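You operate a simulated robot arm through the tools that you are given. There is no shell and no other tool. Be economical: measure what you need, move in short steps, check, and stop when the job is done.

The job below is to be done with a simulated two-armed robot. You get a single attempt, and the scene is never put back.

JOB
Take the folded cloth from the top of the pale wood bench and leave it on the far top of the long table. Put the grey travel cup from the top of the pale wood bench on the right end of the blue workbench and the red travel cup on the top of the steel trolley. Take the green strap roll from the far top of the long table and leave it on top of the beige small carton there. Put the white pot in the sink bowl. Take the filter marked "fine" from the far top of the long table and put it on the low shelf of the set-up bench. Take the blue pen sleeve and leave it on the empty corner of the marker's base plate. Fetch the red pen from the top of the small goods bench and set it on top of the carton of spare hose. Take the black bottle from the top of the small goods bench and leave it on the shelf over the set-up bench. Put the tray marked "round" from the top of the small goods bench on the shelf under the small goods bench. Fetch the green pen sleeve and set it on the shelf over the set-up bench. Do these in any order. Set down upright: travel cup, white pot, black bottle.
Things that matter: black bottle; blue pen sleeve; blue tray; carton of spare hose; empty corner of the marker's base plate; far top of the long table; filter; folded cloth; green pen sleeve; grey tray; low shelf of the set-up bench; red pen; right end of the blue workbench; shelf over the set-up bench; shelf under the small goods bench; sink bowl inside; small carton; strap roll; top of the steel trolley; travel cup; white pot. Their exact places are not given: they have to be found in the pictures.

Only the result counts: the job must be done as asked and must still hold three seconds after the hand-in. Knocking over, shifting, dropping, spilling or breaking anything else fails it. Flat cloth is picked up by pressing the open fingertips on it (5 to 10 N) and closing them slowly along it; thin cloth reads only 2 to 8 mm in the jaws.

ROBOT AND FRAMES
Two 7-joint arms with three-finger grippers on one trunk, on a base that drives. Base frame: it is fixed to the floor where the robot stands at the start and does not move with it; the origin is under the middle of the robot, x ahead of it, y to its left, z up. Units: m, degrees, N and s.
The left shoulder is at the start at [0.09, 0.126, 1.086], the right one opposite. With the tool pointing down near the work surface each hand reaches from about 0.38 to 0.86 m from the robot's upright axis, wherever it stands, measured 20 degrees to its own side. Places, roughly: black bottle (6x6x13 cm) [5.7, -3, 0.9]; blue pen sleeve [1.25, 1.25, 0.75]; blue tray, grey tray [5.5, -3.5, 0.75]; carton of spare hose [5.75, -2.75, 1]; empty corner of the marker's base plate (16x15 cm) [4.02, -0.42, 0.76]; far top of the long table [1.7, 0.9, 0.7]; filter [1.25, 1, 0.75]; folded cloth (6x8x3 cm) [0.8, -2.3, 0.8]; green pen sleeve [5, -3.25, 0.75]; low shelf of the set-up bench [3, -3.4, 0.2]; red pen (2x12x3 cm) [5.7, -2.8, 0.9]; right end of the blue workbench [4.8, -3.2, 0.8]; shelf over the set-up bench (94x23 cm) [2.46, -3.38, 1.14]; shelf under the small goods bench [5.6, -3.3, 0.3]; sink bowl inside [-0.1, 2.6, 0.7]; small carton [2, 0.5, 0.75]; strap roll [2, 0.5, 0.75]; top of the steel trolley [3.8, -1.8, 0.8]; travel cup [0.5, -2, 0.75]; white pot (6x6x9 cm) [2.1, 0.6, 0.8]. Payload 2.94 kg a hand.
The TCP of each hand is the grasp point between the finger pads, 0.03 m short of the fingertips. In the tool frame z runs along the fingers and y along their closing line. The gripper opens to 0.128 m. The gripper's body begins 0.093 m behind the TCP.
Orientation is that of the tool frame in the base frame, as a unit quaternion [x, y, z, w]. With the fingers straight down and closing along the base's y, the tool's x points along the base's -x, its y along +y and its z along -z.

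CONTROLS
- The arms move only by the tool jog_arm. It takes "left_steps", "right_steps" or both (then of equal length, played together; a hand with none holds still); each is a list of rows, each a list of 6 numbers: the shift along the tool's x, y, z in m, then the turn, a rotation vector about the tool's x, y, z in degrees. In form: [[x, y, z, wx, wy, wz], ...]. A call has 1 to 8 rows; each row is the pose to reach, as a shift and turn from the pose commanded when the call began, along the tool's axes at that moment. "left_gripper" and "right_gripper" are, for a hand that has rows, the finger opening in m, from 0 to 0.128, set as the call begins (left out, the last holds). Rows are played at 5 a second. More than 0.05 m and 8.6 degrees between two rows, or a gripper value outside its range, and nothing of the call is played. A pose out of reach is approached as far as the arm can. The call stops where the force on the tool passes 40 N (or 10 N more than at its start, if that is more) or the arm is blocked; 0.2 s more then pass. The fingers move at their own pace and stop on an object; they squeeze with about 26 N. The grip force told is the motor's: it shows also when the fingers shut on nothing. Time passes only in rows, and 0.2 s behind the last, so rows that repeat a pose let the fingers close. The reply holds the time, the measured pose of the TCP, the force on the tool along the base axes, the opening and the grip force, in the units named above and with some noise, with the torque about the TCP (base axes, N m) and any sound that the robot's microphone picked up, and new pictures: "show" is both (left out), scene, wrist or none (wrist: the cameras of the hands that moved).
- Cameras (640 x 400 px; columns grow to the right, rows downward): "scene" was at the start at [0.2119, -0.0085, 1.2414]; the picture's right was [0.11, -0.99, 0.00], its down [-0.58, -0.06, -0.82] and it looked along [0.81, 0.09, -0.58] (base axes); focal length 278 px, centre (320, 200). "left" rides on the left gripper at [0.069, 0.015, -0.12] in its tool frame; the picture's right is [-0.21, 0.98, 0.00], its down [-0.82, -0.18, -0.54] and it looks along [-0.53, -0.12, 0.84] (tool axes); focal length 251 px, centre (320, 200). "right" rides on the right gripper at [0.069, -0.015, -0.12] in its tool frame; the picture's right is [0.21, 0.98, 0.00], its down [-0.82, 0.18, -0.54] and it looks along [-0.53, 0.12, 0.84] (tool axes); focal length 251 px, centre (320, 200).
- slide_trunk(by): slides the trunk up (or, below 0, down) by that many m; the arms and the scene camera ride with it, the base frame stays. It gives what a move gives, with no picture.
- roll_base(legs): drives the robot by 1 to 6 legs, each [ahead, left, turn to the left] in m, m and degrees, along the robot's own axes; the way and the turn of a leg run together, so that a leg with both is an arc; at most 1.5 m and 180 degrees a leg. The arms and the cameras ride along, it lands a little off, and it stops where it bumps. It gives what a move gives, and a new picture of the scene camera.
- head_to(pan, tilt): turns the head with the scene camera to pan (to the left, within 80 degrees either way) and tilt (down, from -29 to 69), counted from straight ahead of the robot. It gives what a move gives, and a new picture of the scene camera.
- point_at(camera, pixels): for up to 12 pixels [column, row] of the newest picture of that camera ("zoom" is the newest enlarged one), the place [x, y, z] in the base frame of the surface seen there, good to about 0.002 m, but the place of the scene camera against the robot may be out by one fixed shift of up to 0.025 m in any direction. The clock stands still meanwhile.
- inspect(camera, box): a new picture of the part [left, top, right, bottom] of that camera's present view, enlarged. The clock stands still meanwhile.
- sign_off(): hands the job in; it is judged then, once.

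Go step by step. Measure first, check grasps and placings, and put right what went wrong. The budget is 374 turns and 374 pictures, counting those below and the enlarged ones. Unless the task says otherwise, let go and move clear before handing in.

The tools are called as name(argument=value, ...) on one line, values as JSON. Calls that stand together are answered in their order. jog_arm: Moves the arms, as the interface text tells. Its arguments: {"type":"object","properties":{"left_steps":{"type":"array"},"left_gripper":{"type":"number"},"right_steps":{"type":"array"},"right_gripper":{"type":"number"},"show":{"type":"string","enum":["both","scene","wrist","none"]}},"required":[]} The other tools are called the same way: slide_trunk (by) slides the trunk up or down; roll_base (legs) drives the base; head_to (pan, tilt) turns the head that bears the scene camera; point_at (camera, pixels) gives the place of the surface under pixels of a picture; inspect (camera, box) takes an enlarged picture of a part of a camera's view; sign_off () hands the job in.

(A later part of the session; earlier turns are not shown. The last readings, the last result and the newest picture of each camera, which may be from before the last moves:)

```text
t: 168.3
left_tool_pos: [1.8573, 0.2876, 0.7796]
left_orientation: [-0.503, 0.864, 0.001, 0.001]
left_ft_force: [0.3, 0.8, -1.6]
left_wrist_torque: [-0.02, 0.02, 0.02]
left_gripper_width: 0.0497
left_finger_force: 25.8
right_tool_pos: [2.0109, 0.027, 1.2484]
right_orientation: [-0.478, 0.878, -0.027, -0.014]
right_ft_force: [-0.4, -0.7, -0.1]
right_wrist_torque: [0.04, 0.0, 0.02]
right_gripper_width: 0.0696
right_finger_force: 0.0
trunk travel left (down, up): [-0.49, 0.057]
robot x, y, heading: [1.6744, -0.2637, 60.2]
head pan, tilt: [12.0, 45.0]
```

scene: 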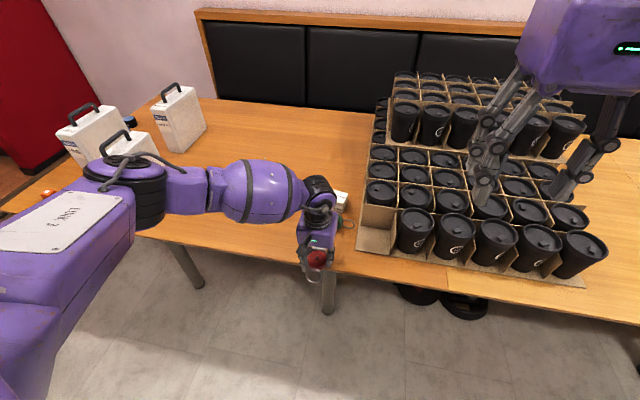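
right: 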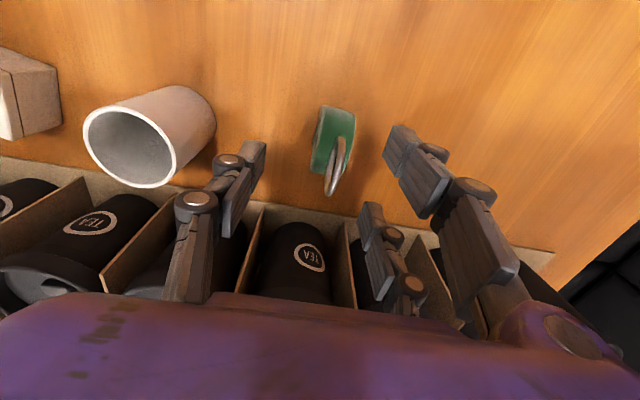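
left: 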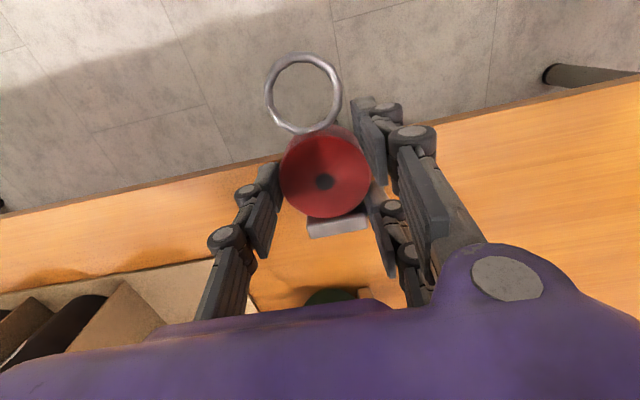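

Disc centre is about 4 mm inside the edge (TCP v 1.159 vs 1.155). Lower 2 mm and open slightly to see that it stays.

jog_arm(left_steps=[[0, 0, 0.001, 0, 0, 0], [0, 0, 0.002, 0, 0, 0], [0, 0, 0.002, 0, 0, 0]], show="none")

jog_arm(left_steps=[[0, 0, 0, 0, 0, 0], [0, 0, 0, 0, 0, 0], [0, 0, 0, 0, 0, 0]], left_gripper=0.056, show="wrist")

```text
t: 169.2
left_tool_pos: [1.8575, 0.2872, 0.7778]
left_orientation: [-0.501, 0.865, -0.001, 0.001]
left_ft_force: [0.5, -0.8, -1.2]
left_wrist_torque: [0.0, 0.03, 0.01]
left_gripper_width: 0.0498
left_finger_force: 26.4
right_tool_pos: [2.0102, 0.0265, 1.2494]
right_orientation: [-0.478, 0.878, -0.027, -0.015]
right_ft_force: [0.4, 0.1, -0.2]
right_wrist_torque: [-0.01, -0.02, 0.0]
right_gripper_width: 0.07
right_finger_force: 0.1
trunk travel left (down, up): [-0.49, 0.057]
robot x, y, heading: [1.6729, -0.2595, 60.3]
head pan, tilt: [12.0, 45.0]
```

```text
t: 169.9
left_tool_pos: [1.8586, 0.2875, 0.7779]
left_orientation: [-0.503, 0.864, 0.0, 0.001]
left_ft_force: [-0.1, 0.1, 0.2]
left_wrist_torque: [-0.04, 0.0, 0.01]
left_gripper_width: 0.056
left_finger_force: 0.0
right_tool_pos: [2.0105, 0.0261, 1.2482]
right_orientation: [-0.479, 0.877, -0.027, -0.014]
right_ft_force: [0.0, -0.5, 0.5]
right_wrist_torque: [-0.01, -0.01, 0.06]
right_gripper_width: 0.07
right_finger_force: 0.1
trunk travel left (down, up): [-0.49, 0.057]
robot x, y, heading: [1.6708, -0.2568, 60.1]
head pan, tilt: [12.0, 45.0]
```

left: 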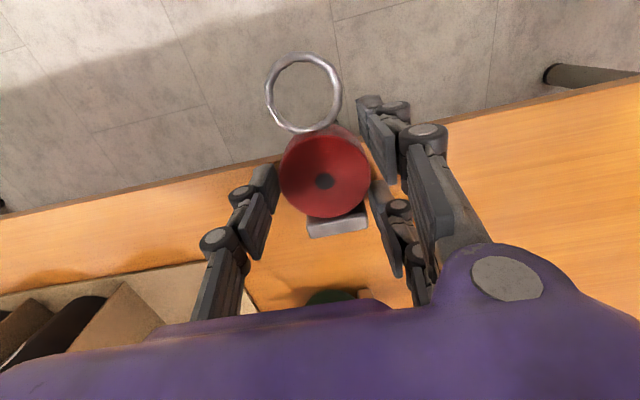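

It rests stably, half over the edge. Rise, back off, lower the trunk, then turn the hand to point forward with a vertical closing line.

jog_arm(left_steps=[[0, 0, 0, 0, 0, 0], [0, 0, -0.045, 0, 0, 0], [0, 0, -0.09, 0, 0, 0], [0, 0, -0.135, 0, 0, 0], [0, 0, -0.18, 0, 0, 0], [0, 0, -0.22, 0, 0, 0]], left_gripper=0.08, show="none")

roll_base(legs=[[-0.25, 0, 0]])

slide_trunk(by=-0.25)

jog_arm(left_steps=[[0, 0, 0, 4.9, -4.9, -4.9], [0, 0, 0, 9.8, -9.8, -9.8], [0, 0, 0, 14.7, -14.7, -14.7], [0, 0, 0, 19.6, -19.6, -19.6], [0, 0, 0, 24.5, -24.5, -24.5], [0, 0, 0, 29.4, -29.4, -29.4], [0, 0, 0, 34.3, -34.3, -34.3], [0, 0, 0, 38.5, -38.5, -38.5]], show="scene")

```text
t: 171.3
left_tool_pos: [1.8571, 0.2884, 1.0006]
left_orientation: [-0.501, 0.866, 0.0, 0.001]
left_ft_force: [0.5, 0.1, -0.1]
left_wrist_torque: [0.01, -0.03, 0.0]
left_gripper_width: 0.0799
left_finger_force: 0.0
right_tool_pos: [2.0089, 0.0256, 1.2482]
right_orientation: [-0.479, 0.877, -0.026, -0.015]
right_ft_force: [-0.1, -0.9, 0.1]
right_wrist_torque: [0.01, -0.01, 0.02]
right_gripper_width: 0.07
right_finger_force: 0.1
trunk travel left (down, up): [-0.49, 0.057]
robot x, y, heading: [1.6756, -0.2637, 60.1]
head pan, tilt: [12.0, 45.0]
```

```text
t: 173.2
left_tool_pos: [1.7291, 0.071, 0.9997]
left_orientation: [-0.505, 0.863, -0.001, 0.001]
left_ft_force: [-0.4, 0.2, 0.1]
left_wrist_torque: [0.01, 0.03, 0.03]
left_gripper_width: 0.0798
left_finger_force: 0.1
right_tool_pos: [1.8834, -0.1897, 1.2471]
right_orientation: [-0.481, 0.876, -0.027, -0.014]
right_ft_force: [0.2, 0.1, -0.7]
right_wrist_torque: [0.02, 0.02, -0.02]
right_gripper_width: 0.0701
right_finger_force: 0.1
trunk travel left (down, up): [-0.49, 0.057]
robot x, y, heading: [1.5487, -0.4814, 60.8]
head pan, tilt: [12.0, 45.0]
```

scene: 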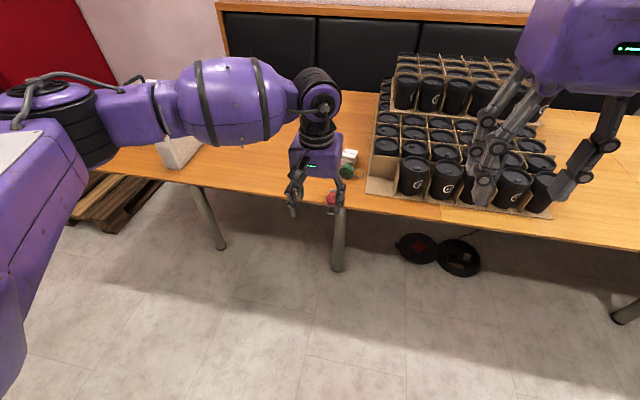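

```text
t: 175.8
left_tool_pos: [1.7286, 0.0721, 0.7505]
left_orientation: [-0.504, 0.864, 0.001, 0.001]
left_ft_force: [0.1, 1.1, -0.2]
left_wrist_torque: [0.01, 0.0, 0.03]
left_gripper_width: 0.08
left_finger_force: 0.0
right_tool_pos: [1.8843, -0.1914, 0.9983]
right_orientation: [-0.481, 0.876, -0.026, -0.014]
right_ft_force: [-0.2, 0.4, -0.1]
right_wrist_torque: [0.0, -0.02, 0.04]
right_gripper_width: 0.07
right_finger_force: 0.0
trunk travel left (down, up): [-0.24, 0.307]
robot x, y, heading: [1.5523, -0.48, 60.9]
head pan, tilt: [12.0, 45.0]
```

```text
t: 177.6
left_tool_pos: [1.7297, 0.0715, 0.7511]
left_orientation: [0.695, -0.56, 0.115, -0.436]
left_ft_force: [0.2, 0.7, 0.2]
left_wrist_torque: [0.01, -0.01, -0.04]
left_gripper_width: 0.0801
left_finger_force: 0.0
right_tool_pos: [1.8835, -0.1899, 0.9971]
right_orientation: [-0.481, 0.876, -0.027, -0.015]
right_ft_force: [-0.1, 0.2, 0.3]
right_wrist_torque: [0.03, -0.03, 0.0]
right_gripper_width: 0.07
right_finger_force: 0.1
trunk travel left (down, up): [-0.24, 0.307]
robot x, y, heading: [1.5465, -0.4816, 60.5]
head pan, tilt: [12.0, 45.0]
```

scene: 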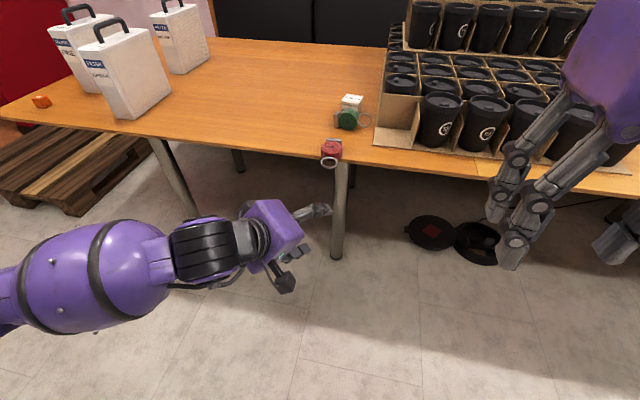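

The turn works and red is still on the edge. Finish the turn.

jog_arm(left_steps=[[0, 0, 0, 4.4, -4.4, -4.4], [0, 0, 0, 8.8, -8.8, -8.8], [0, 0, 0, 13.2, -13.2, -13.2], [0, 0, 0, 17.6, -17.6, -17.6], [0, 0, 0, 22, -22, -22], [0, 0, 0, 26.4, -26.4, -26.4], [0, 0, 0, 30.8, -30.8, -30.8], [0, 0, 0, 30.8, -30.8, -30.8]])

```text
t: 179.4
left_tool_pos: [1.7309, 0.0714, 0.7513]
left_orientation: [-0.681, 0.179, -0.18, 0.686]
left_ft_force: [-0.2, 0.5, -0.3]
left_wrist_torque: [0.0, -0.03, 0.01]
left_gripper_width: 0.0801
left_finger_force: 0.1
left hand out of reach, approached as far as the arm can: row 1, 2
right_tool_pos: [1.8848, -0.1908, 0.9978]
right_orientation: [-0.481, 0.876, -0.026, -0.015]
right_ft_force: [-0.3, -0.4, -0.7]
right_wrist_torque: [0.02, 0.04, -0.04]
right_gripper_width: 0.0702
right_finger_force: 0.1
trunk travel left (down, up): [-0.24, 0.307]
robot x, y, heading: [1.5463, -0.485, 60.6]
head pan, tilt: [12.0, 45.0]
```

scene: 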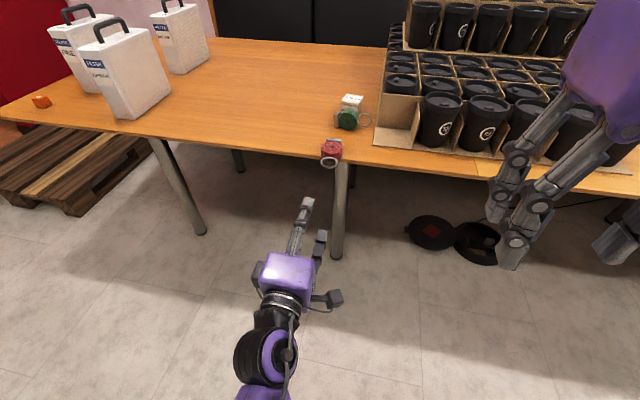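
left: 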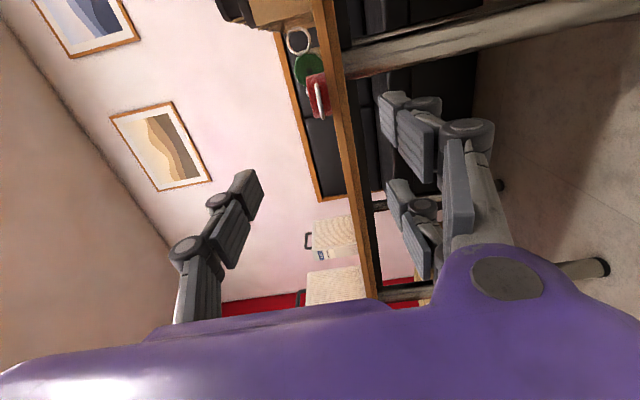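

The hand points forward with the closing line vertical. Measure red (318,95) and the edge from here.

inspect(camera="left", box=[270, 10, 390, 150])

point_at(camera="zoom", pixels=[[250, 260], [205, 270], [205, 300], [300, 290], [215, 190], [240, 310], [310, 240], [330, 320]])

```text
2.86 times, centred on (330, 80) of left
```

zoom: 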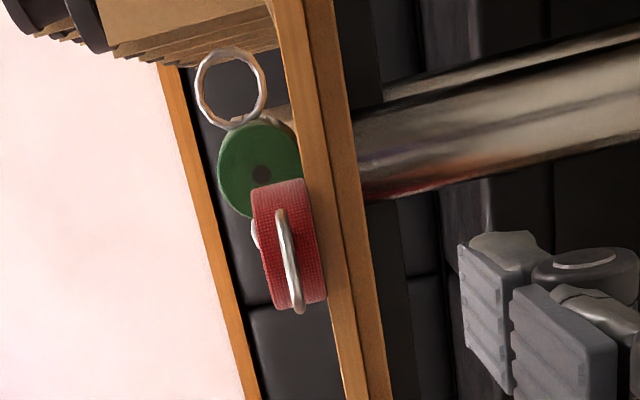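

```text
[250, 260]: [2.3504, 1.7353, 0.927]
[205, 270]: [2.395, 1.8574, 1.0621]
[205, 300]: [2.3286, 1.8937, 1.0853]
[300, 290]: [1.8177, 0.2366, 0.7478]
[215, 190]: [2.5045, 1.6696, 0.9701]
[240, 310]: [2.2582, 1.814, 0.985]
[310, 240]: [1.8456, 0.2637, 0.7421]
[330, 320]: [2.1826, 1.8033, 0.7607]
```

point_at(camera="zoom", pixels=[[268, 200], [300, 190], [312, 270], [280, 300], [262, 240], [305, 200], [318, 295], [265, 220], [335, 200], [350, 300], [280, 215]])

```text
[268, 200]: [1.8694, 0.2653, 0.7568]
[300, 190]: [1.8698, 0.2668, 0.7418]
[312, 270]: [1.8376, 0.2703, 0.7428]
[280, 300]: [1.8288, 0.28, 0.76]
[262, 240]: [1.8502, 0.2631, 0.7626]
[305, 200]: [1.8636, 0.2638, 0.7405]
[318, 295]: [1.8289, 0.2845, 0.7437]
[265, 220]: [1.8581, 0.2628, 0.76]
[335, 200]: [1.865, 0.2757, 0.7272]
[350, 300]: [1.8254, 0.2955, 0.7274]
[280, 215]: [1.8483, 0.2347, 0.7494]
```

Disc centre u≈1.479, edge v≈1.151, mid-height 0.753. Roll the base 0.13 ahead, then make the fine approach with the arm.

roll_base(legs=[[0.13, 0, 0]])

inspect(camera="left", box=[200, 60, 440, 240])

```text
t: 180.7
left_tool_pos: [1.7933, 0.1861, 0.7505]
left_orientation: [-0.683, 0.179, -0.179, 0.686]
left_ft_force: [0.2, -0.2, -0.5]
left_wrist_torque: [0.02, -0.02, -0.02]
left_gripper_width: 0.0799
left_finger_force: 0.1
right_tool_pos: [1.9465, -0.0753, 0.9963]
right_orientation: [-0.482, 0.876, -0.027, -0.015]
right_ft_force: [0.1, 1.4, 0.5]
right_wrist_torque: [-0.07, 0.02, -0.01]
right_gripper_width: 0.0701
right_finger_force: 0.0
trunk travel left (down, up): [-0.24, 0.307]
robot x, y, heading: [1.6115, -0.364, 60.6]
head pan, tilt: [12.0, 45.0]
```

scene: 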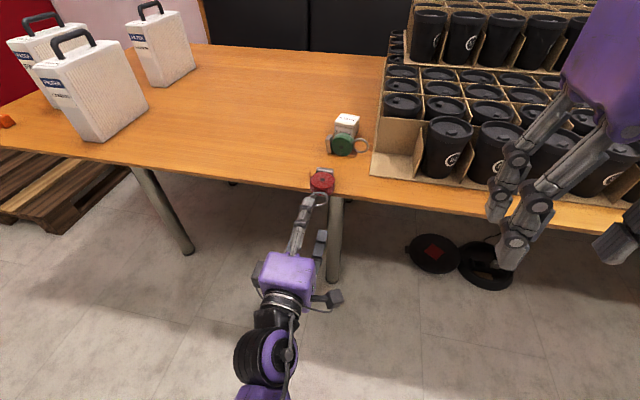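

```text
2.22 times, centred on (320, 150) of left
```

zoom: 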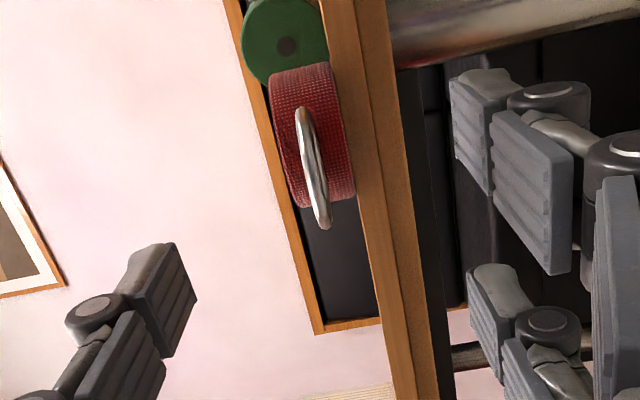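

Aligned (disc at col ≈318). Advance 8 cm.

jog_arm(left_steps=[[0.003, -0.001, 0.03, 0, 0, 0], [0.006, -0.0025, 0.06, 0, 0, 0], [0.006, -0.0025, 0.08, 0, 0, 0], [0.006, -0.0025, 0.08, 0, 0, 0]], left_gripper=0.07)

```text
t: 181.7
left_tool_pos: [1.8372, 0.2539, 0.7548]
left_orientation: [-0.682, 0.178, -0.179, 0.686]
left_ft_force: [0.2, -0.8, -1.0]
left_wrist_torque: [0.0, -0.02, -0.01]
left_gripper_width: 0.0701
left_finger_force: 0.0
right_tool_pos: [1.9465, -0.0775, 0.9981]
right_orientation: [-0.482, 0.876, -0.027, -0.015]
right_ft_force: [1.1, -0.5, 0.1]
right_wrist_torque: [0.02, -0.01, -0.04]
right_gripper_width: 0.0697
right_finger_force: 0.0
trunk travel left (down, up): [-0.24, 0.307]
robot x, y, heading: [1.6069, -0.3652, 61.1]
head pan, tilt: [12.0, 45.0]
```

scene: 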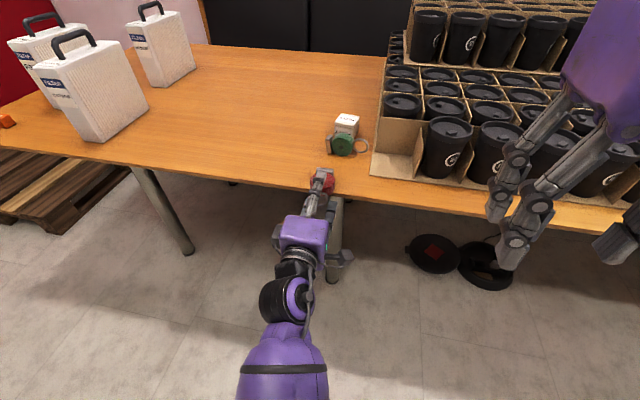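
left: 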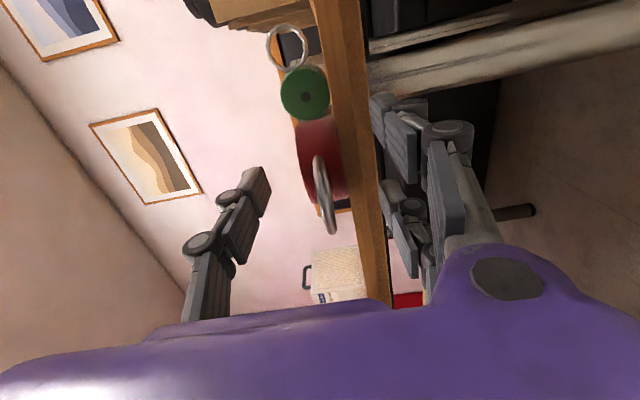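

TCP v=1.120, tips just at the edge. Close slowly and see the width.

jog_arm(left_steps=[[0, 0, 0, 0, 0, 0], [0, 0, 0, 0, 0, 0], [0, 0, 0, 0, 0, 0]], left_gripper=0.015, show="wrist")

```text
t: 182.5
left_tool_pos: [1.8378, 0.2547, 0.7545]
left_orientation: [-0.683, 0.178, -0.179, 0.686]
left_ft_force: [0.1, 1.2, 0.5]
left_wrist_torque: [0.02, 0.0, 0.0]
left_gripper_width: 0.0255
left_finger_force: 26.1
right_tool_pos: [1.947, -0.0779, 0.9982]
right_orientation: [-0.482, 0.875, -0.027, -0.014]
right_ft_force: [-0.3, 0.0, 0.1]
right_wrist_torque: [0.01, 0.0, -0.01]
right_gripper_width: 0.0696
right_finger_force: 0.0
trunk travel left (down, up): [-0.24, 0.307]
robot x, y, heading: [1.6114, -0.3624, 60.7]
head pan, tilt: [12.0, 45.0]
```

left: 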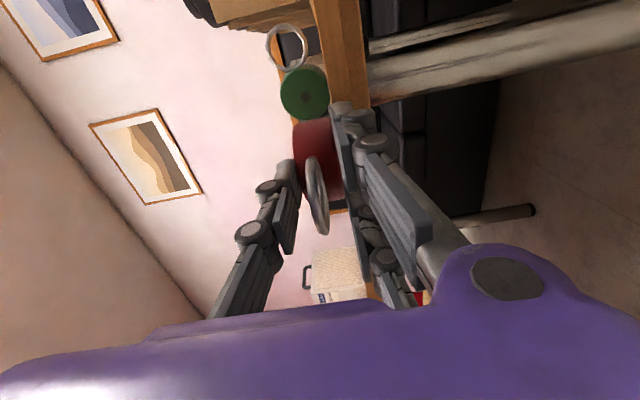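

Gripped (25.5 mm). Lift and back out off the edge.

jog_arm(left_steps=[[0, -0.01, 0, 0, 0, 0], [0, -0.03, 0, 0, 0, 0], [0, -0.06, -0.02, 0, 0, 0], [0, -0.09, -0.05, 0, 0, 0], [0, -0.12, -0.08, 0, 0, 0], [0, -0.15, -0.11, 0, 0, 0]])

```text
t: 183.9
left_tool_pos: [1.7499, 0.1949, 0.8478]
left_orientation: [-0.679, 0.182, -0.184, 0.687]
left_ft_force: [0.5, 0.2, -2.3]
left_wrist_torque: [-0.01, 0.03, -0.01]
left_gripper_width: 0.0257
left_finger_force: 25.9
left hand out of reach, approached as far as the arm can: row 2, 3, 4, 5, 6
right_tool_pos: [1.9458, -0.0764, 0.9975]
right_orientation: [-0.482, 0.876, -0.027, -0.015]
right_ft_force: [0.1, 0.1, 0.7]
right_wrist_torque: [-0.01, 0.03, -0.03]
right_gripper_width: 0.07
right_finger_force: 0.0
trunk travel left (down, up): [-0.24, 0.307]
robot x, y, heading: [1.6073, -0.3679, 60.8]
head pan, tilt: [12.0, 45.0]
```

scene: 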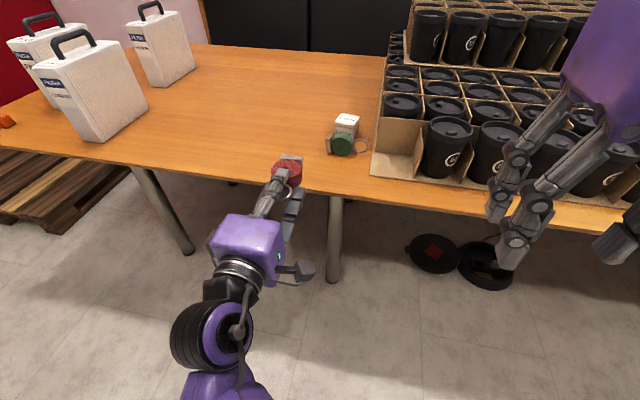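
left: 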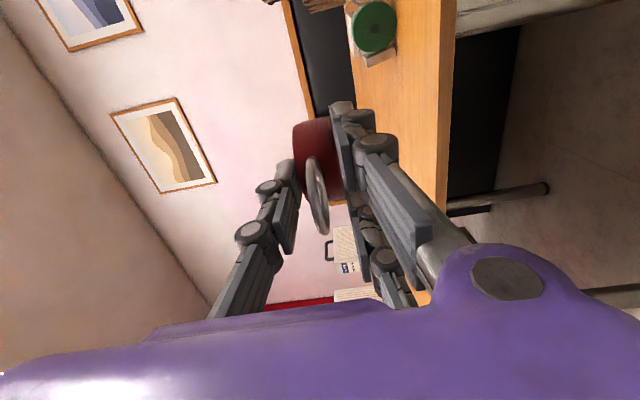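

Red is held clear. Rotate the hand −90° about its x to bring the base downward.

jog_arm(left_steps=[[0, -0.01, 0, -8.4, 0, 0], [0, -0.02, 0, -16.8, 0, 0], [0, -0.03, 0, -25.2, 0, 0], [0, -0.04, 0, -33.6, 0, 0], [0, -0.05, 0, -42, 0, 0], [0, -0.06, 0, -50.4, 0, 0], [0, -0.07, 0, -58.8, 0, 0], [0, -0.08, 0, -67.2, 0, 0]], show="none")

jog_arm(left_steps=[[0, 0, 0, -8, 0, 0], [0, 0, 0, -16, 0, 0], [0, 0, 0, -22.8, 0, 0], [0, 0, 0, -22.8, 0, 0]])

```text
t: 185.7
left_tool_pos: [1.7542, 0.1914, 0.927]
left_orientation: [0.948, -0.252, 0.057, -0.188]
left_ft_force: [-9.3, 8.3, 1.9]
left_wrist_torque: [-0.68, -0.6, -0.38]
left_gripper_width: 0.0256
left_finger_force: 25.9
left hand out of reach, approached as far as the arm can: row 1, 2, 3, 4, 5
right_tool_pos: [1.946, -0.075, 0.998]
right_orientation: [-0.483, 0.875, -0.027, -0.015]
right_ft_force: [1.0, -0.4, -0.8]
right_wrist_torque: [0.04, 0.13, -0.01]
right_gripper_width: 0.0702
right_finger_force: 0.0
trunk travel left (down, up): [-0.24, 0.307]
robot x, y, heading: [1.6149, -0.369, 60.8]
head pan, tilt: [12.0, 45.0]
```

```text
t: 186.7
left_tool_pos: [1.7467, 0.1951, 0.9311]
left_orientation: [0.968, -0.253, 0.001, -0.003]
left_ft_force: [0.3, -0.3, -1.5]
left_wrist_torque: [-0.02, 0.02, 0.02]
left_gripper_width: 0.0256
left_finger_force: 25.7
right_tool_pos: [1.946, -0.0768, 0.9974]
right_orientation: [-0.482, 0.876, -0.027, -0.015]
right_ft_force: [-0.3, -0.6, 1.0]
right_wrist_torque: [0.01, 0.0, 0.02]
right_gripper_width: 0.0699
right_finger_force: 0.1
trunk travel left (down, up): [-0.24, 0.307]
robot x, y, heading: [1.6121, -0.3687, 60.5]
head pan, tilt: [12.0, 45.0]
```

scene: 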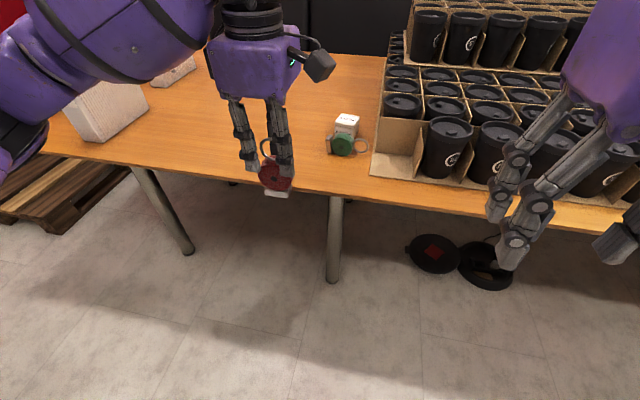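
left: 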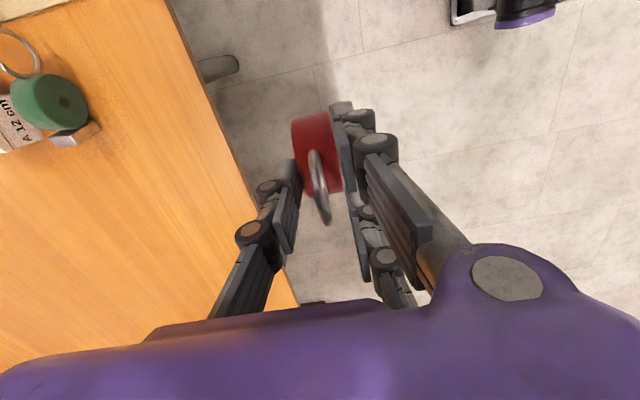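

Red is upright in the hand. I'll set it on a temporary free spot left of its place. Base ahead 0.12, then carry and lower.

roll_base(legs=[[0.12, 0, 0]])

jog_arm(left_steps=[[-0.03, -0.045, 0, 0, 0, 0], [-0.055, -0.09, 0, 0, 0, 0], [-0.0785, -0.125, 0, 0, 0, 0], [-0.0785, -0.125, 0.04, 0, 0, 0], [-0.0785, -0.125, 0.08, 0, 0, 0]])

```text
t: 187.9
left_tool_pos: [1.8028, 0.2984, 0.9305]
left_orientation: [0.968, -0.253, 0.0, -0.002]
left_ft_force: [0.2, 0.8, -1.5]
left_wrist_torque: [-0.05, 0.04, -0.01]
left_gripper_width: 0.0255
left_finger_force: 25.8
right_tool_pos: [2.0027, 0.0275, 0.9982]
right_orientation: [-0.483, 0.875, -0.027, -0.015]
right_ft_force: [-0.4, 0.0, 0.4]
right_wrist_torque: [0.0, -0.01, 0.0]
right_gripper_width: 0.0701
right_finger_force: 0.0
trunk travel left (down, up): [-0.24, 0.307]
robot x, y, heading: [1.6681, -0.2649, 61.1]
head pan, tilt: [12.0, 45.0]
```

scene: 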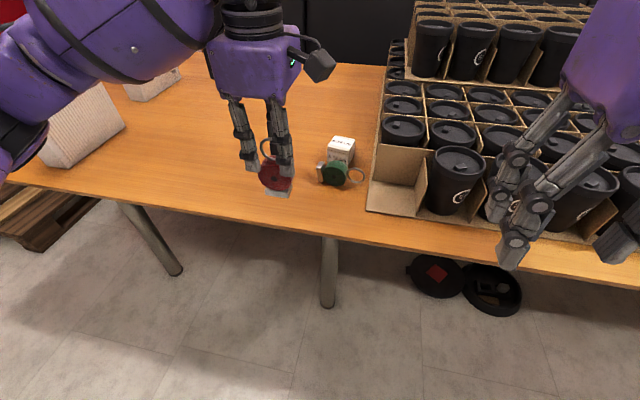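

```text
refused: row 1 steps farther than a row can; nothing moved
```

jog_arm(left_steps=[[-0.025, -0.033, 0, 0, 0, 0], [-0.05, -0.066, 0, 0, 0, 0], [-0.073, -0.098, 0, 0, 0, 0], [-0.096, -0.128, 0, 0, 0, 0], [-0.096, -0.128, 0.04, 0, 0, 0], [-0.096, -0.128, 0.08, 0, 0, 0], [-0.096, -0.128, 0.097, 0, 0, 0]])

```text
t: 189.5
left_tool_pos: [1.7813, 0.4598, 0.8353]
left_orientation: [0.968, -0.252, 0.001, -0.002]
left_ft_force: [0.2, 0.2, -1.6]
left_wrist_torque: [0.01, 0.01, -0.03]
left_gripper_width: 0.0259
left_finger_force: 26.2
right_tool_pos: [2.0032, 0.0273, 0.9981]
right_orientation: [-0.483, 0.875, -0.028, -0.015]
right_ft_force: [-0.1, -0.3, 0.4]
right_wrist_torque: [0.01, 0.05, 0.0]
right_gripper_width: 0.0699
right_finger_force: 0.0
trunk travel left (down, up): [-0.24, 0.307]
robot x, y, heading: [1.6671, -0.2642, 60.9]
head pan, tilt: [12.0, 45.0]
```

scene: 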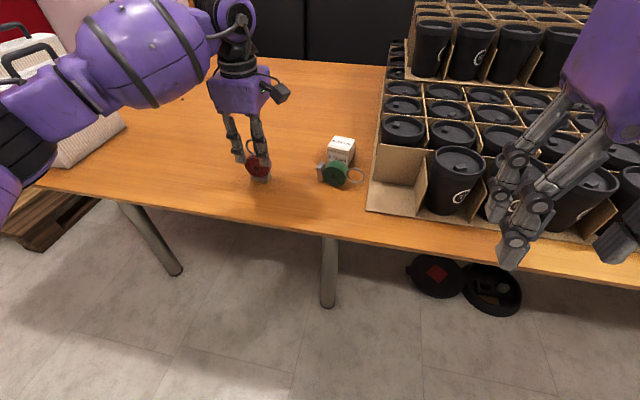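
left: 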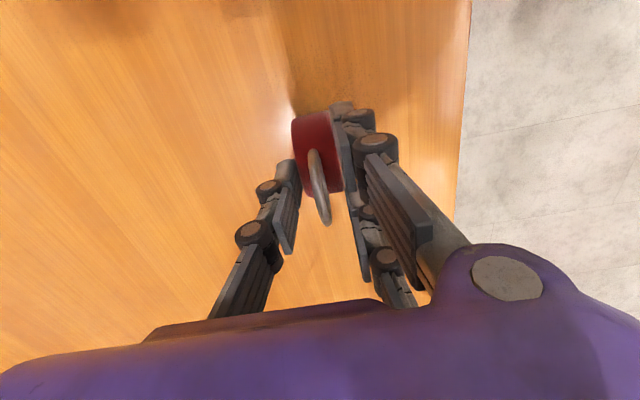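

Just above the table; lower with force watch.

jog_arm(left_steps=[[0, 0, 0.006, 0, 0, 0], [0, 0, 0.01, 0, 0, 0], [0, 0, 0.014, 0, 0, 0]], show="none")

```text
t: 190.3
left_tool_pos: [1.782, 0.4587, 0.8252]
left_orientation: [0.968, -0.251, 0.002, -0.007]
left_ft_force: [-0.9, 6.9, 22.8]
left_wrist_torque: [0.2, -0.05, 0.03]
left_gripper_width: 0.0261
left_finger_force: 26.0
right_tool_pos: [2.0036, 0.0254, 0.9998]
right_orientation: [-0.483, 0.875, -0.026, -0.014]
right_ft_force: [0.5, 0.0, 0.4]
right_wrist_torque: [-0.01, 0.01, 0.02]
right_gripper_width: 0.0698
right_finger_force: 0.0
trunk travel left (down, up): [-0.24, 0.307]
robot x, y, heading: [1.6676, -0.2657, 60.8]
head pan, tilt: [12.0, 45.0]
```

jog_arm(left_steps=[[0, 0, -0.003, 0, 0, 0], [0, 0, -0.003, 0, 0, 0]], show="none")

jog_arm(left_steps=[[0, 0, 0, 0, 0, 0], [0, 0, 0, 0, 0, 0], [0, 0, -0.03, 0, 0, 0], [0, 0, -0.07, 0, 0, 0], [0, 0, -0.11, 0, 0, 0]], left_gripper=0.07)

```text
t: 190.9
left_tool_pos: [1.782, 0.4574, 0.8247]
left_orientation: [0.968, -0.252, 0.001, -0.004]
left_ft_force: [-0.8, 6.6, 18.5]
left_wrist_torque: [0.27, -0.05, 0.03]
left_gripper_width: 0.0253
left_finger_force: 27.0
right_tool_pos: [2.0024, 0.0263, 0.9984]
right_orientation: [-0.483, 0.875, -0.026, -0.014]
right_ft_force: [-0.4, 0.1, 0.4]
right_wrist_torque: [0.01, 0.01, -0.02]
right_gripper_width: 0.07
right_finger_force: 0.1
trunk travel left (down, up): [-0.24, 0.307]
robot x, y, heading: [1.6719, -0.2657, 60.5]
head pan, tilt: [12.0, 45.0]
```

```text
t: 192.1
left_tool_pos: [1.7823, 0.4547, 0.9371]
left_orientation: [0.968, -0.252, 0.0, -0.001]
left_ft_force: [-0.7, -0.4, -0.3]
left_wrist_torque: [0.01, -0.01, 0.0]
left_gripper_width: 0.0701
left_finger_force: 0.1
right_tool_pos: [2.0031, 0.0269, 0.9976]
right_orientation: [-0.483, 0.875, -0.026, -0.014]
right_ft_force: [-1.0, 0.1, -0.4]
right_wrist_torque: [0.0, -0.02, 0.03]
right_gripper_width: 0.0701
right_finger_force: 0.1
trunk travel left (down, up): [-0.24, 0.307]
robot x, y, heading: [1.67, -0.2618, 60.8]
head pan, tilt: [12.0, 45.0]
```

scene: 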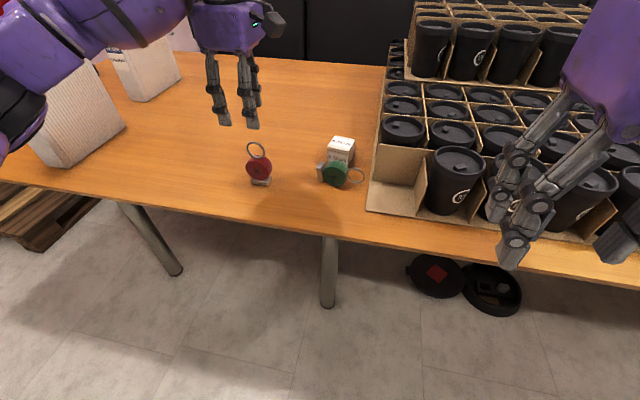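
left: 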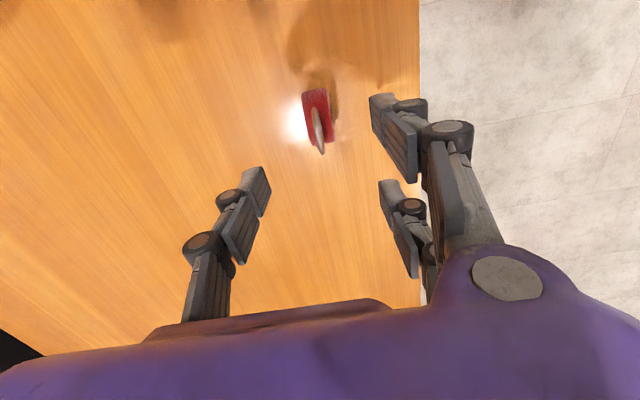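

Red stands again, but it would be in the way of the forearm when righting green. I'll pick it up again and park it at the back (free spot), then fix green.

jog_arm(left_steps=[[0, 0, 0.05, 0, 0, 0], [0, 0, 0.1, 0, 0, 0], [0, 0, 0.145, 0, 0, 0], [0, 0, 0.145, 0, 0, 0]], show="wrist")

jog_arm(left_steps=[[0, 0, 0, 0, 0, 0], [0, 0, 0, 0, 0, 0], [0, 0, 0, 0, 0, 0], [0, 0, -0.02, 0, 0, 0], [0, 0, -0.06, 0, 0, 0], [0, 0, -0.1, 0, 0, 0]], left_gripper=0.015, show="wrist")

```text
t: 193.1
left_tool_pos: [1.7821, 0.4565, 0.7887]
left_orientation: [0.968, -0.252, 0.001, -0.003]
left_ft_force: [-0.2, -0.4, -0.3]
left_wrist_torque: [0.04, 0.03, -0.02]
left_gripper_width: 0.07
left_finger_force: 0.1
right_tool_pos: [2.0038, 0.0271, 0.9991]
right_orientation: [-0.484, 0.875, -0.027, -0.014]
right_ft_force: [-0.4, 0.4, -0.1]
right_wrist_torque: [0.02, -0.01, -0.03]
right_gripper_width: 0.0701
right_finger_force: 0.0
trunk travel left (down, up): [-0.24, 0.307]
robot x, y, heading: [1.6722, -0.2637, 60.9]
head pan, tilt: [12.0, 45.0]
```

left: 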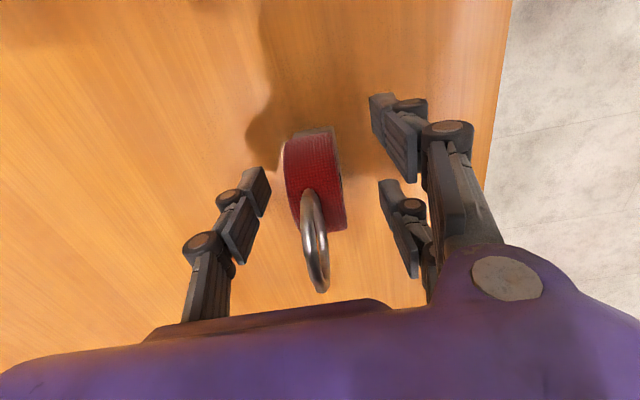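

```text
t: 194.5
left_tool_pos: [1.7821, 0.4595, 0.8932]
left_orientation: [0.968, -0.252, 0.001, -0.002]
left_ft_force: [-0.3, 0.2, -1.5]
left_wrist_torque: [0.0, 0.03, -0.02]
left_gripper_width: 0.0258
left_finger_force: 25.1
right_tool_pos: [2.0025, 0.0269, 0.9981]
right_orientation: [-0.483, 0.875, -0.026, -0.013]
right_ft_force: [-0.1, 0.0, 0.5]
right_wrist_torque: [0.06, 0.0, 0.03]
right_gripper_width: 0.0699
right_finger_force: 0.0
trunk travel left (down, up): [-0.24, 0.307]
robot x, y, heading: [1.6704, -0.2658, 60.9]
head pan, tilt: [12.0, 45.0]
```

left: 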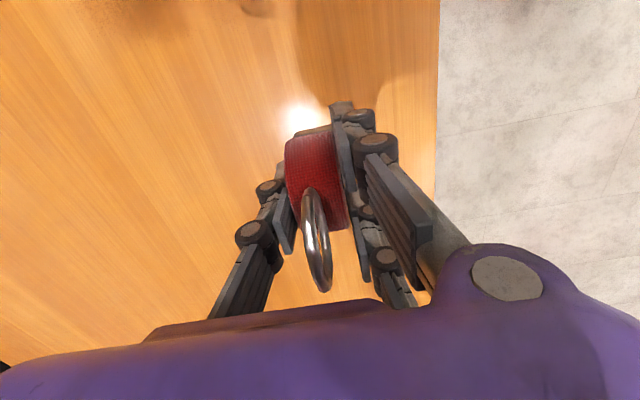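

roll_base(legs=[[0.25, 0, 0]])

jog_arm(left_steps=[[0.01, -0.03, 0, 0, 0, 0], [0.03, -0.06, 0, 0, 0, 0], [0.05, -0.08, 0.02, 0, 0, 0], [0.06, -0.08, 0.05, 0, 0, 0], [0.06, -0.08, 0.085, 0, 0, 0], [0.06, -0.08, 0.1, 0, 0, 0], [0.06, -0.08, 0.106, 0, 0, 0]])

```text
t: 196.3
left_tool_pos: [1.9059, 0.6767, 0.8922]
left_orientation: [0.967, -0.253, 0.0, -0.002]
left_ft_force: [-0.6, 0.4, -1.8]
left_wrist_torque: [0.0, 0.03, -0.04]
left_gripper_width: 0.0254
left_finger_force: 25.6
right_tool_pos: [2.1257, 0.2448, 0.9978]
right_orientation: [-0.482, 0.876, -0.027, -0.014]
right_ft_force: [0.2, 0.8, -0.4]
right_wrist_torque: [-0.02, 0.01, 0.03]
right_gripper_width: 0.07
right_finger_force: 0.1
trunk travel left (down, up): [-0.24, 0.307]
robot x, y, heading: [1.791, -0.0428, 60.7]
head pan, tilt: [12.0, 45.0]
```

scene: 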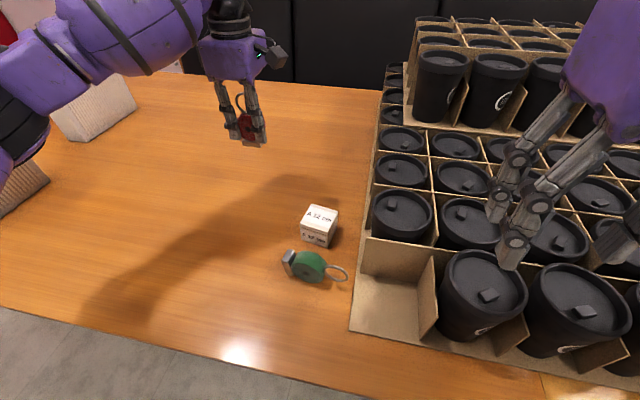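

```text
t: 197.9
left_tool_pos: [1.9964, 0.718, 0.7889]
left_orientation: [0.968, -0.252, 0.001, -0.006]
left_ft_force: [-1.6, 1.4, 16.9]
left_wrist_torque: [0.13, 0.27, -0.05]
left_gripper_width: 0.0257
left_finger_force: 25.7
right_tool_pos: [2.1255, 0.2421, 0.9987]
right_orientation: [-0.482, 0.876, -0.026, -0.013]
right_ft_force: [-1.1, -0.9, -0.9]
right_wrist_torque: [0.0, -0.01, -0.02]
right_gripper_width: 0.0701
right_finger_force: 0.1
trunk travel left (down, up): [-0.24, 0.307]
robot x, y, heading: [1.792, -0.0495, 60.8]
head pan, tilt: [12.0, 45.0]
```

scene: 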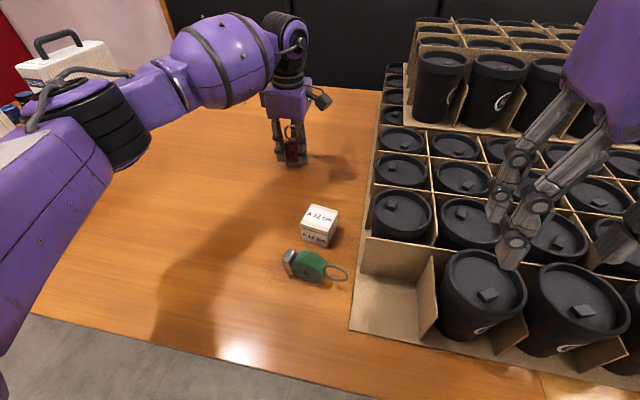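
left: 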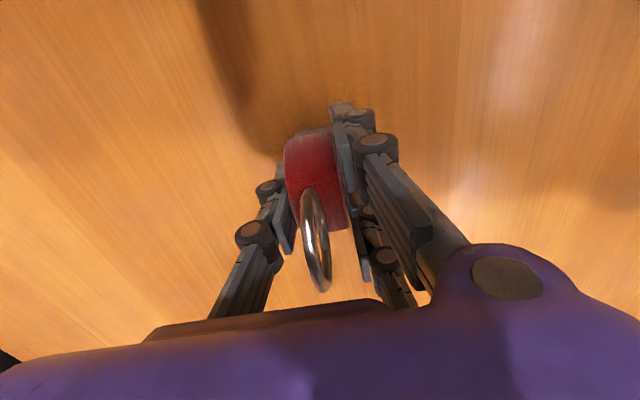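

Released position is fine; open, rise and move over green.

jog_arm(left_steps=[[0, 0, -0.003, 0, 0, 0], [0, 0, -0.003, 0, 0, 0], [0, 0, -0.03, 0, 0, 0], [0, 0, -0.07, 0, 0, 0], [0, 0, -0.11, 0, 0, 0], [0, 0, -0.15, 0, 0, 0]], left_gripper=0.07, show="none")

jog_arm(left_steps=[[0.01, 0.04, 0, 0, 0, 0], [0.02, 0.08, 0, 0, 0, 0], [0.03, 0.12, 0, 0, 0, 0], [0.04, 0.16, 0, 0, 0, 0], [0.05, 0.2, 0, 0, 0, 0], [0.06, 0.24, 0, 0, 0, 0], [0.07, 0.28, 0, 0, 0, 0]])

```text
t: 199.3
left_tool_pos: [1.9997, 0.7169, 0.9337]
left_orientation: [0.967, -0.254, 0.0, -0.002]
left_ft_force: [-0.6, 0.6, 0.4]
left_wrist_torque: [0.0, -0.02, 0.05]
left_gripper_width: 0.0704
left_finger_force: 0.0
right_tool_pos: [2.1251, 0.2418, 0.9987]
right_orientation: [-0.482, 0.876, -0.026, -0.014]
right_ft_force: [-0.4, -0.5, 0.1]
right_wrist_torque: [0.02, -0.01, -0.03]
right_gripper_width: 0.0701
right_finger_force: 0.1
trunk travel left (down, up): [-0.24, 0.307]
robot x, y, heading: [1.7914, -0.0475, 60.6]
head pan, tilt: [12.0, 45.0]
```

```text
t: 200.9
left_tool_pos: [1.9211, 0.4368, 0.9369]
left_orientation: [0.967, -0.253, 0.001, -0.003]
left_ft_force: [0.4, -0.1, 0.2]
left_wrist_torque: [0.02, -0.02, -0.01]
left_gripper_width: 0.0702
left_finger_force: 0.0
right_tool_pos: [2.1261, 0.2431, 0.9988]
right_orientation: [-0.482, 0.876, -0.026, -0.014]
right_ft_force: [0.1, -0.1, -0.3]
right_wrist_torque: [0.0, 0.03, 0.0]
right_gripper_width: 0.0697
right_finger_force: 0.1
trunk travel left (down, up): [-0.24, 0.307]
robot x, y, heading: [1.7919, -0.0482, 60.7]
head pan, tilt: [12.0, 45.0]
```

scene: 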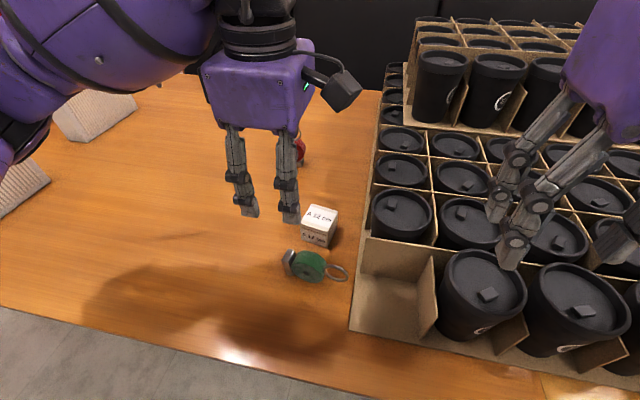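
left: 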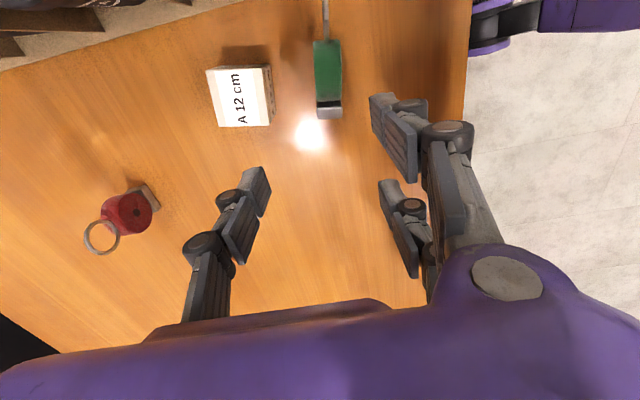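

Green is aligned with the fingers' closing line at (328,70). Measure it.

point_at(camera="left", pixels=[[328, 70], [315, 70], [340, 70], [328, 45], [328, 98], [328, 110], [326, 10], [240, 97], [210, 70], [271, 70], [220, 125], [269, 124]])

```text
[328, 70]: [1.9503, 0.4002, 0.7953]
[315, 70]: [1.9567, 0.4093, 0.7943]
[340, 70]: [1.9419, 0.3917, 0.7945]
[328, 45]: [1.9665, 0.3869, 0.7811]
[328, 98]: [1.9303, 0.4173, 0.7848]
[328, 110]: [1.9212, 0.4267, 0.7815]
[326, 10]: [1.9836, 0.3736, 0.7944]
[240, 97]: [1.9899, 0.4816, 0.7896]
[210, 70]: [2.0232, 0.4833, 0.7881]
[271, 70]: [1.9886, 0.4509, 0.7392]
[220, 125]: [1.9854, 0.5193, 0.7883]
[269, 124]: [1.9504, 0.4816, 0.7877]
```

Green's axis is yawed −11° more; centre (1.9495,0.4005). Turn +11°, move over, descend and close with opening 0.055.

jog_arm(left_steps=[[0.022, 0.009, 0.03, 0, 0, 5.5], [0.0425, 0.0178, 0.07, 0, 0, 11], [0.0425, 0.0178, 0.11, 0, 0, 11], [0.0425, 0.0178, 0.15, 0, 0, 11], [0.0425, 0.0178, 0.162, 0, 0, 11], [0.0425, 0.0178, 0.162, 0, 0, 11]], left_gripper=0.055, show="wrist")

jog_arm(left_steps=[[0, 0, 0, 0, 0, 0], [0, 0, 0, 0, 0, 0], [0, 0, 0, 0, 0, 0], [0, 0, -0.02, 0, 0, 0], [0, 0, -0.05, 0, 0, 0]], left_gripper=0.015)

```text
t: 202.3
left_tool_pos: [1.9511, 0.4018, 0.7719]
left_orientation: [0.938, -0.345, 0.0, -0.003]
left_ft_force: [0.1, -0.4, 1.1]
left_wrist_torque: [-0.01, 0.01, -0.05]
left_gripper_width: 0.055
left_finger_force: 0.1
right_tool_pos: [2.126, 0.2429, 0.9992]
right_orientation: [-0.482, 0.876, -0.027, -0.015]
right_ft_force: [0.1, 0.3, -0.9]
right_wrist_torque: [0.01, 0.01, 0.0]
right_gripper_width: 0.0701
right_finger_force: 0.2
trunk travel left (down, up): [-0.24, 0.307]
robot x, y, heading: [1.7916, -0.0525, 60.9]
head pan, tilt: [12.0, 45.0]
```

left: 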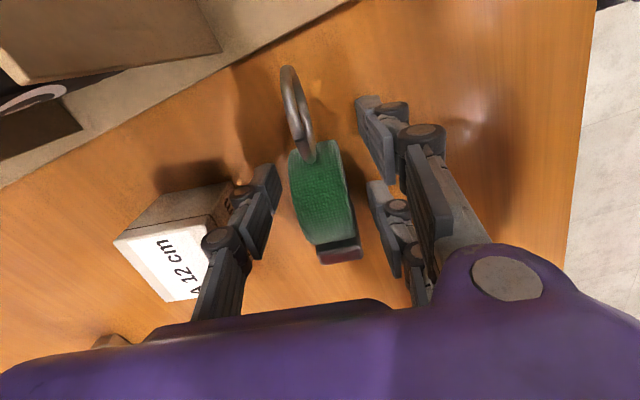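

```text
t: 203.5
left_tool_pos: [1.9493, 0.4028, 0.8249]
left_orientation: [0.939, -0.345, 0.0, -0.003]
left_ft_force: [0.1, -0.2, 0.7]
left_wrist_torque: [-0.03, 0.02, 0.02]
left_gripper_width: 0.0258
left_finger_force: 25.9
right_tool_pos: [2.1252, 0.2415, 0.9984]
right_orientation: [-0.482, 0.876, -0.027, -0.015]
right_ft_force: [-0.1, -0.7, 0.7]
right_wrist_torque: [-0.01, -0.01, -0.01]
right_gripper_width: 0.0699
right_finger_force: 0.1
trunk travel left (down, up): [-0.24, 0.307]
robot x, y, heading: [1.7919, -0.0476, 60.7]
head pan, tilt: [12.0, 45.0]
```

scene: 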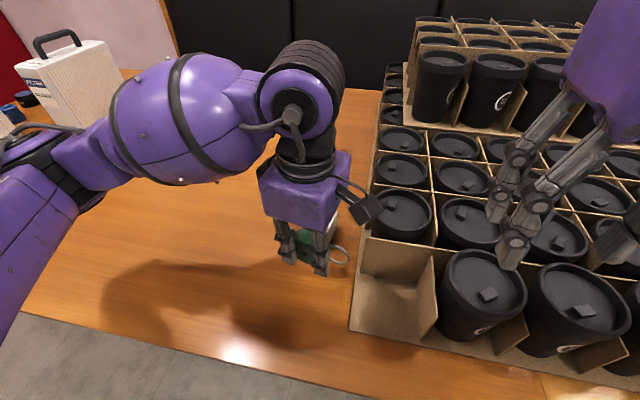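
left: 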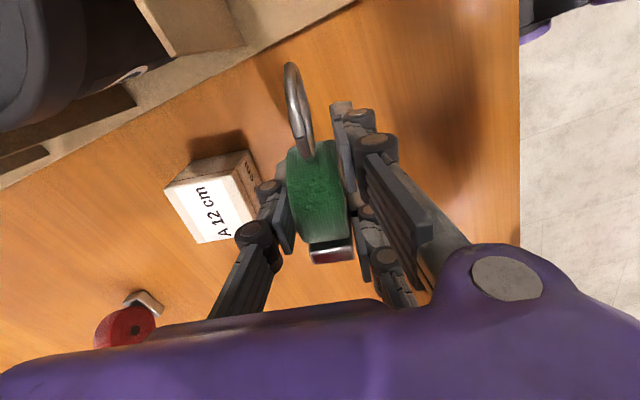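

Green is held. Lift, turn −25° in yaw, then rotate +90° about tool y so its base points down.

jog_arm(left_steps=[[0, 0, -0.03, 0, 0, -8.3], [0, 0, -0.06, 0, 0, -16.6], [0, 0, -0.09, 0, 0, -25], [-0.02, 0, -0.11, 0, 0, -25], [-0.04, 0, -0.12, 0, 0, -25]], show="none")

jog_arm(left_steps=[[0, 0, 0, 0, 8.4, 0], [0, 0, 0, 0, 16.8, 0], [0, 0, 0, 0, 25.2, 0], [0, 0, 0, 0, 33.6, 0], [0, 0, 0, 0, 42, 0], [0, 0, 0, 0, 50.4, 0], [0, 0, 0, 0, 58.8, 0], [0, 0, 0, 0, 67.2, 0]])

```text
t: 204.7
left_tool_pos: [1.9171, 0.4268, 0.9458]
left_orientation: [0.991, -0.133, 0.002, -0.002]
left_ft_force: [0.1, -1.0, -0.5]
left_wrist_torque: [0.01, -0.02, 0.03]
left_gripper_width: 0.0257
left_finger_force: 26.3
right_tool_pos: [2.1259, 0.2423, 0.9973]
right_orientation: [-0.482, 0.876, -0.027, -0.014]
right_ft_force: [0.9, 0.1, -1.0]
right_wrist_torque: [0.03, 0.02, -0.01]
right_gripper_width: 0.07
right_finger_force: 0.1
trunk travel left (down, up): [-0.24, 0.307]
robot x, y, heading: [1.7885, -0.0473, 60.5]
head pan, tilt: [12.0, 45.0]
```

```text
t: 206.5
left_tool_pos: [1.9181, 0.4272, 0.9434]
left_orientation: [0.824, -0.113, 0.55, 0.072]
left_ft_force: [-0.1, 1.0, -2.0]
left_wrist_torque: [0.0, -0.01, 0.01]
left_gripper_width: 0.0257
left_finger_force: 25.8
right_tool_pos: [2.1257, 0.2419, 0.9984]
right_orientation: [-0.482, 0.875, -0.027, -0.014]
right_ft_force: [-0.2, 1.2, 0.0]
right_wrist_torque: [0.02, 0.0, 0.0]
right_gripper_width: 0.0699
right_finger_force: 0.0
trunk travel left (down, up): [-0.24, 0.307]
robot x, y, heading: [1.7929, -0.0461, 60.8]
head pan, tilt: [12.0, 45.0]
```

scene: 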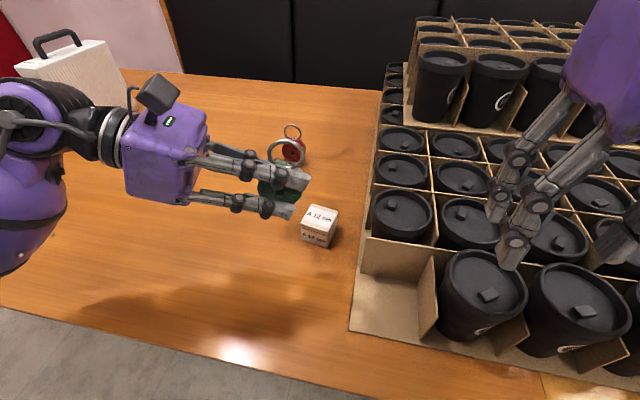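
left: 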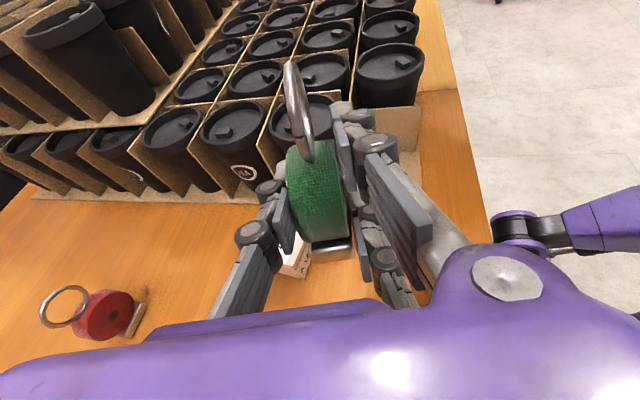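

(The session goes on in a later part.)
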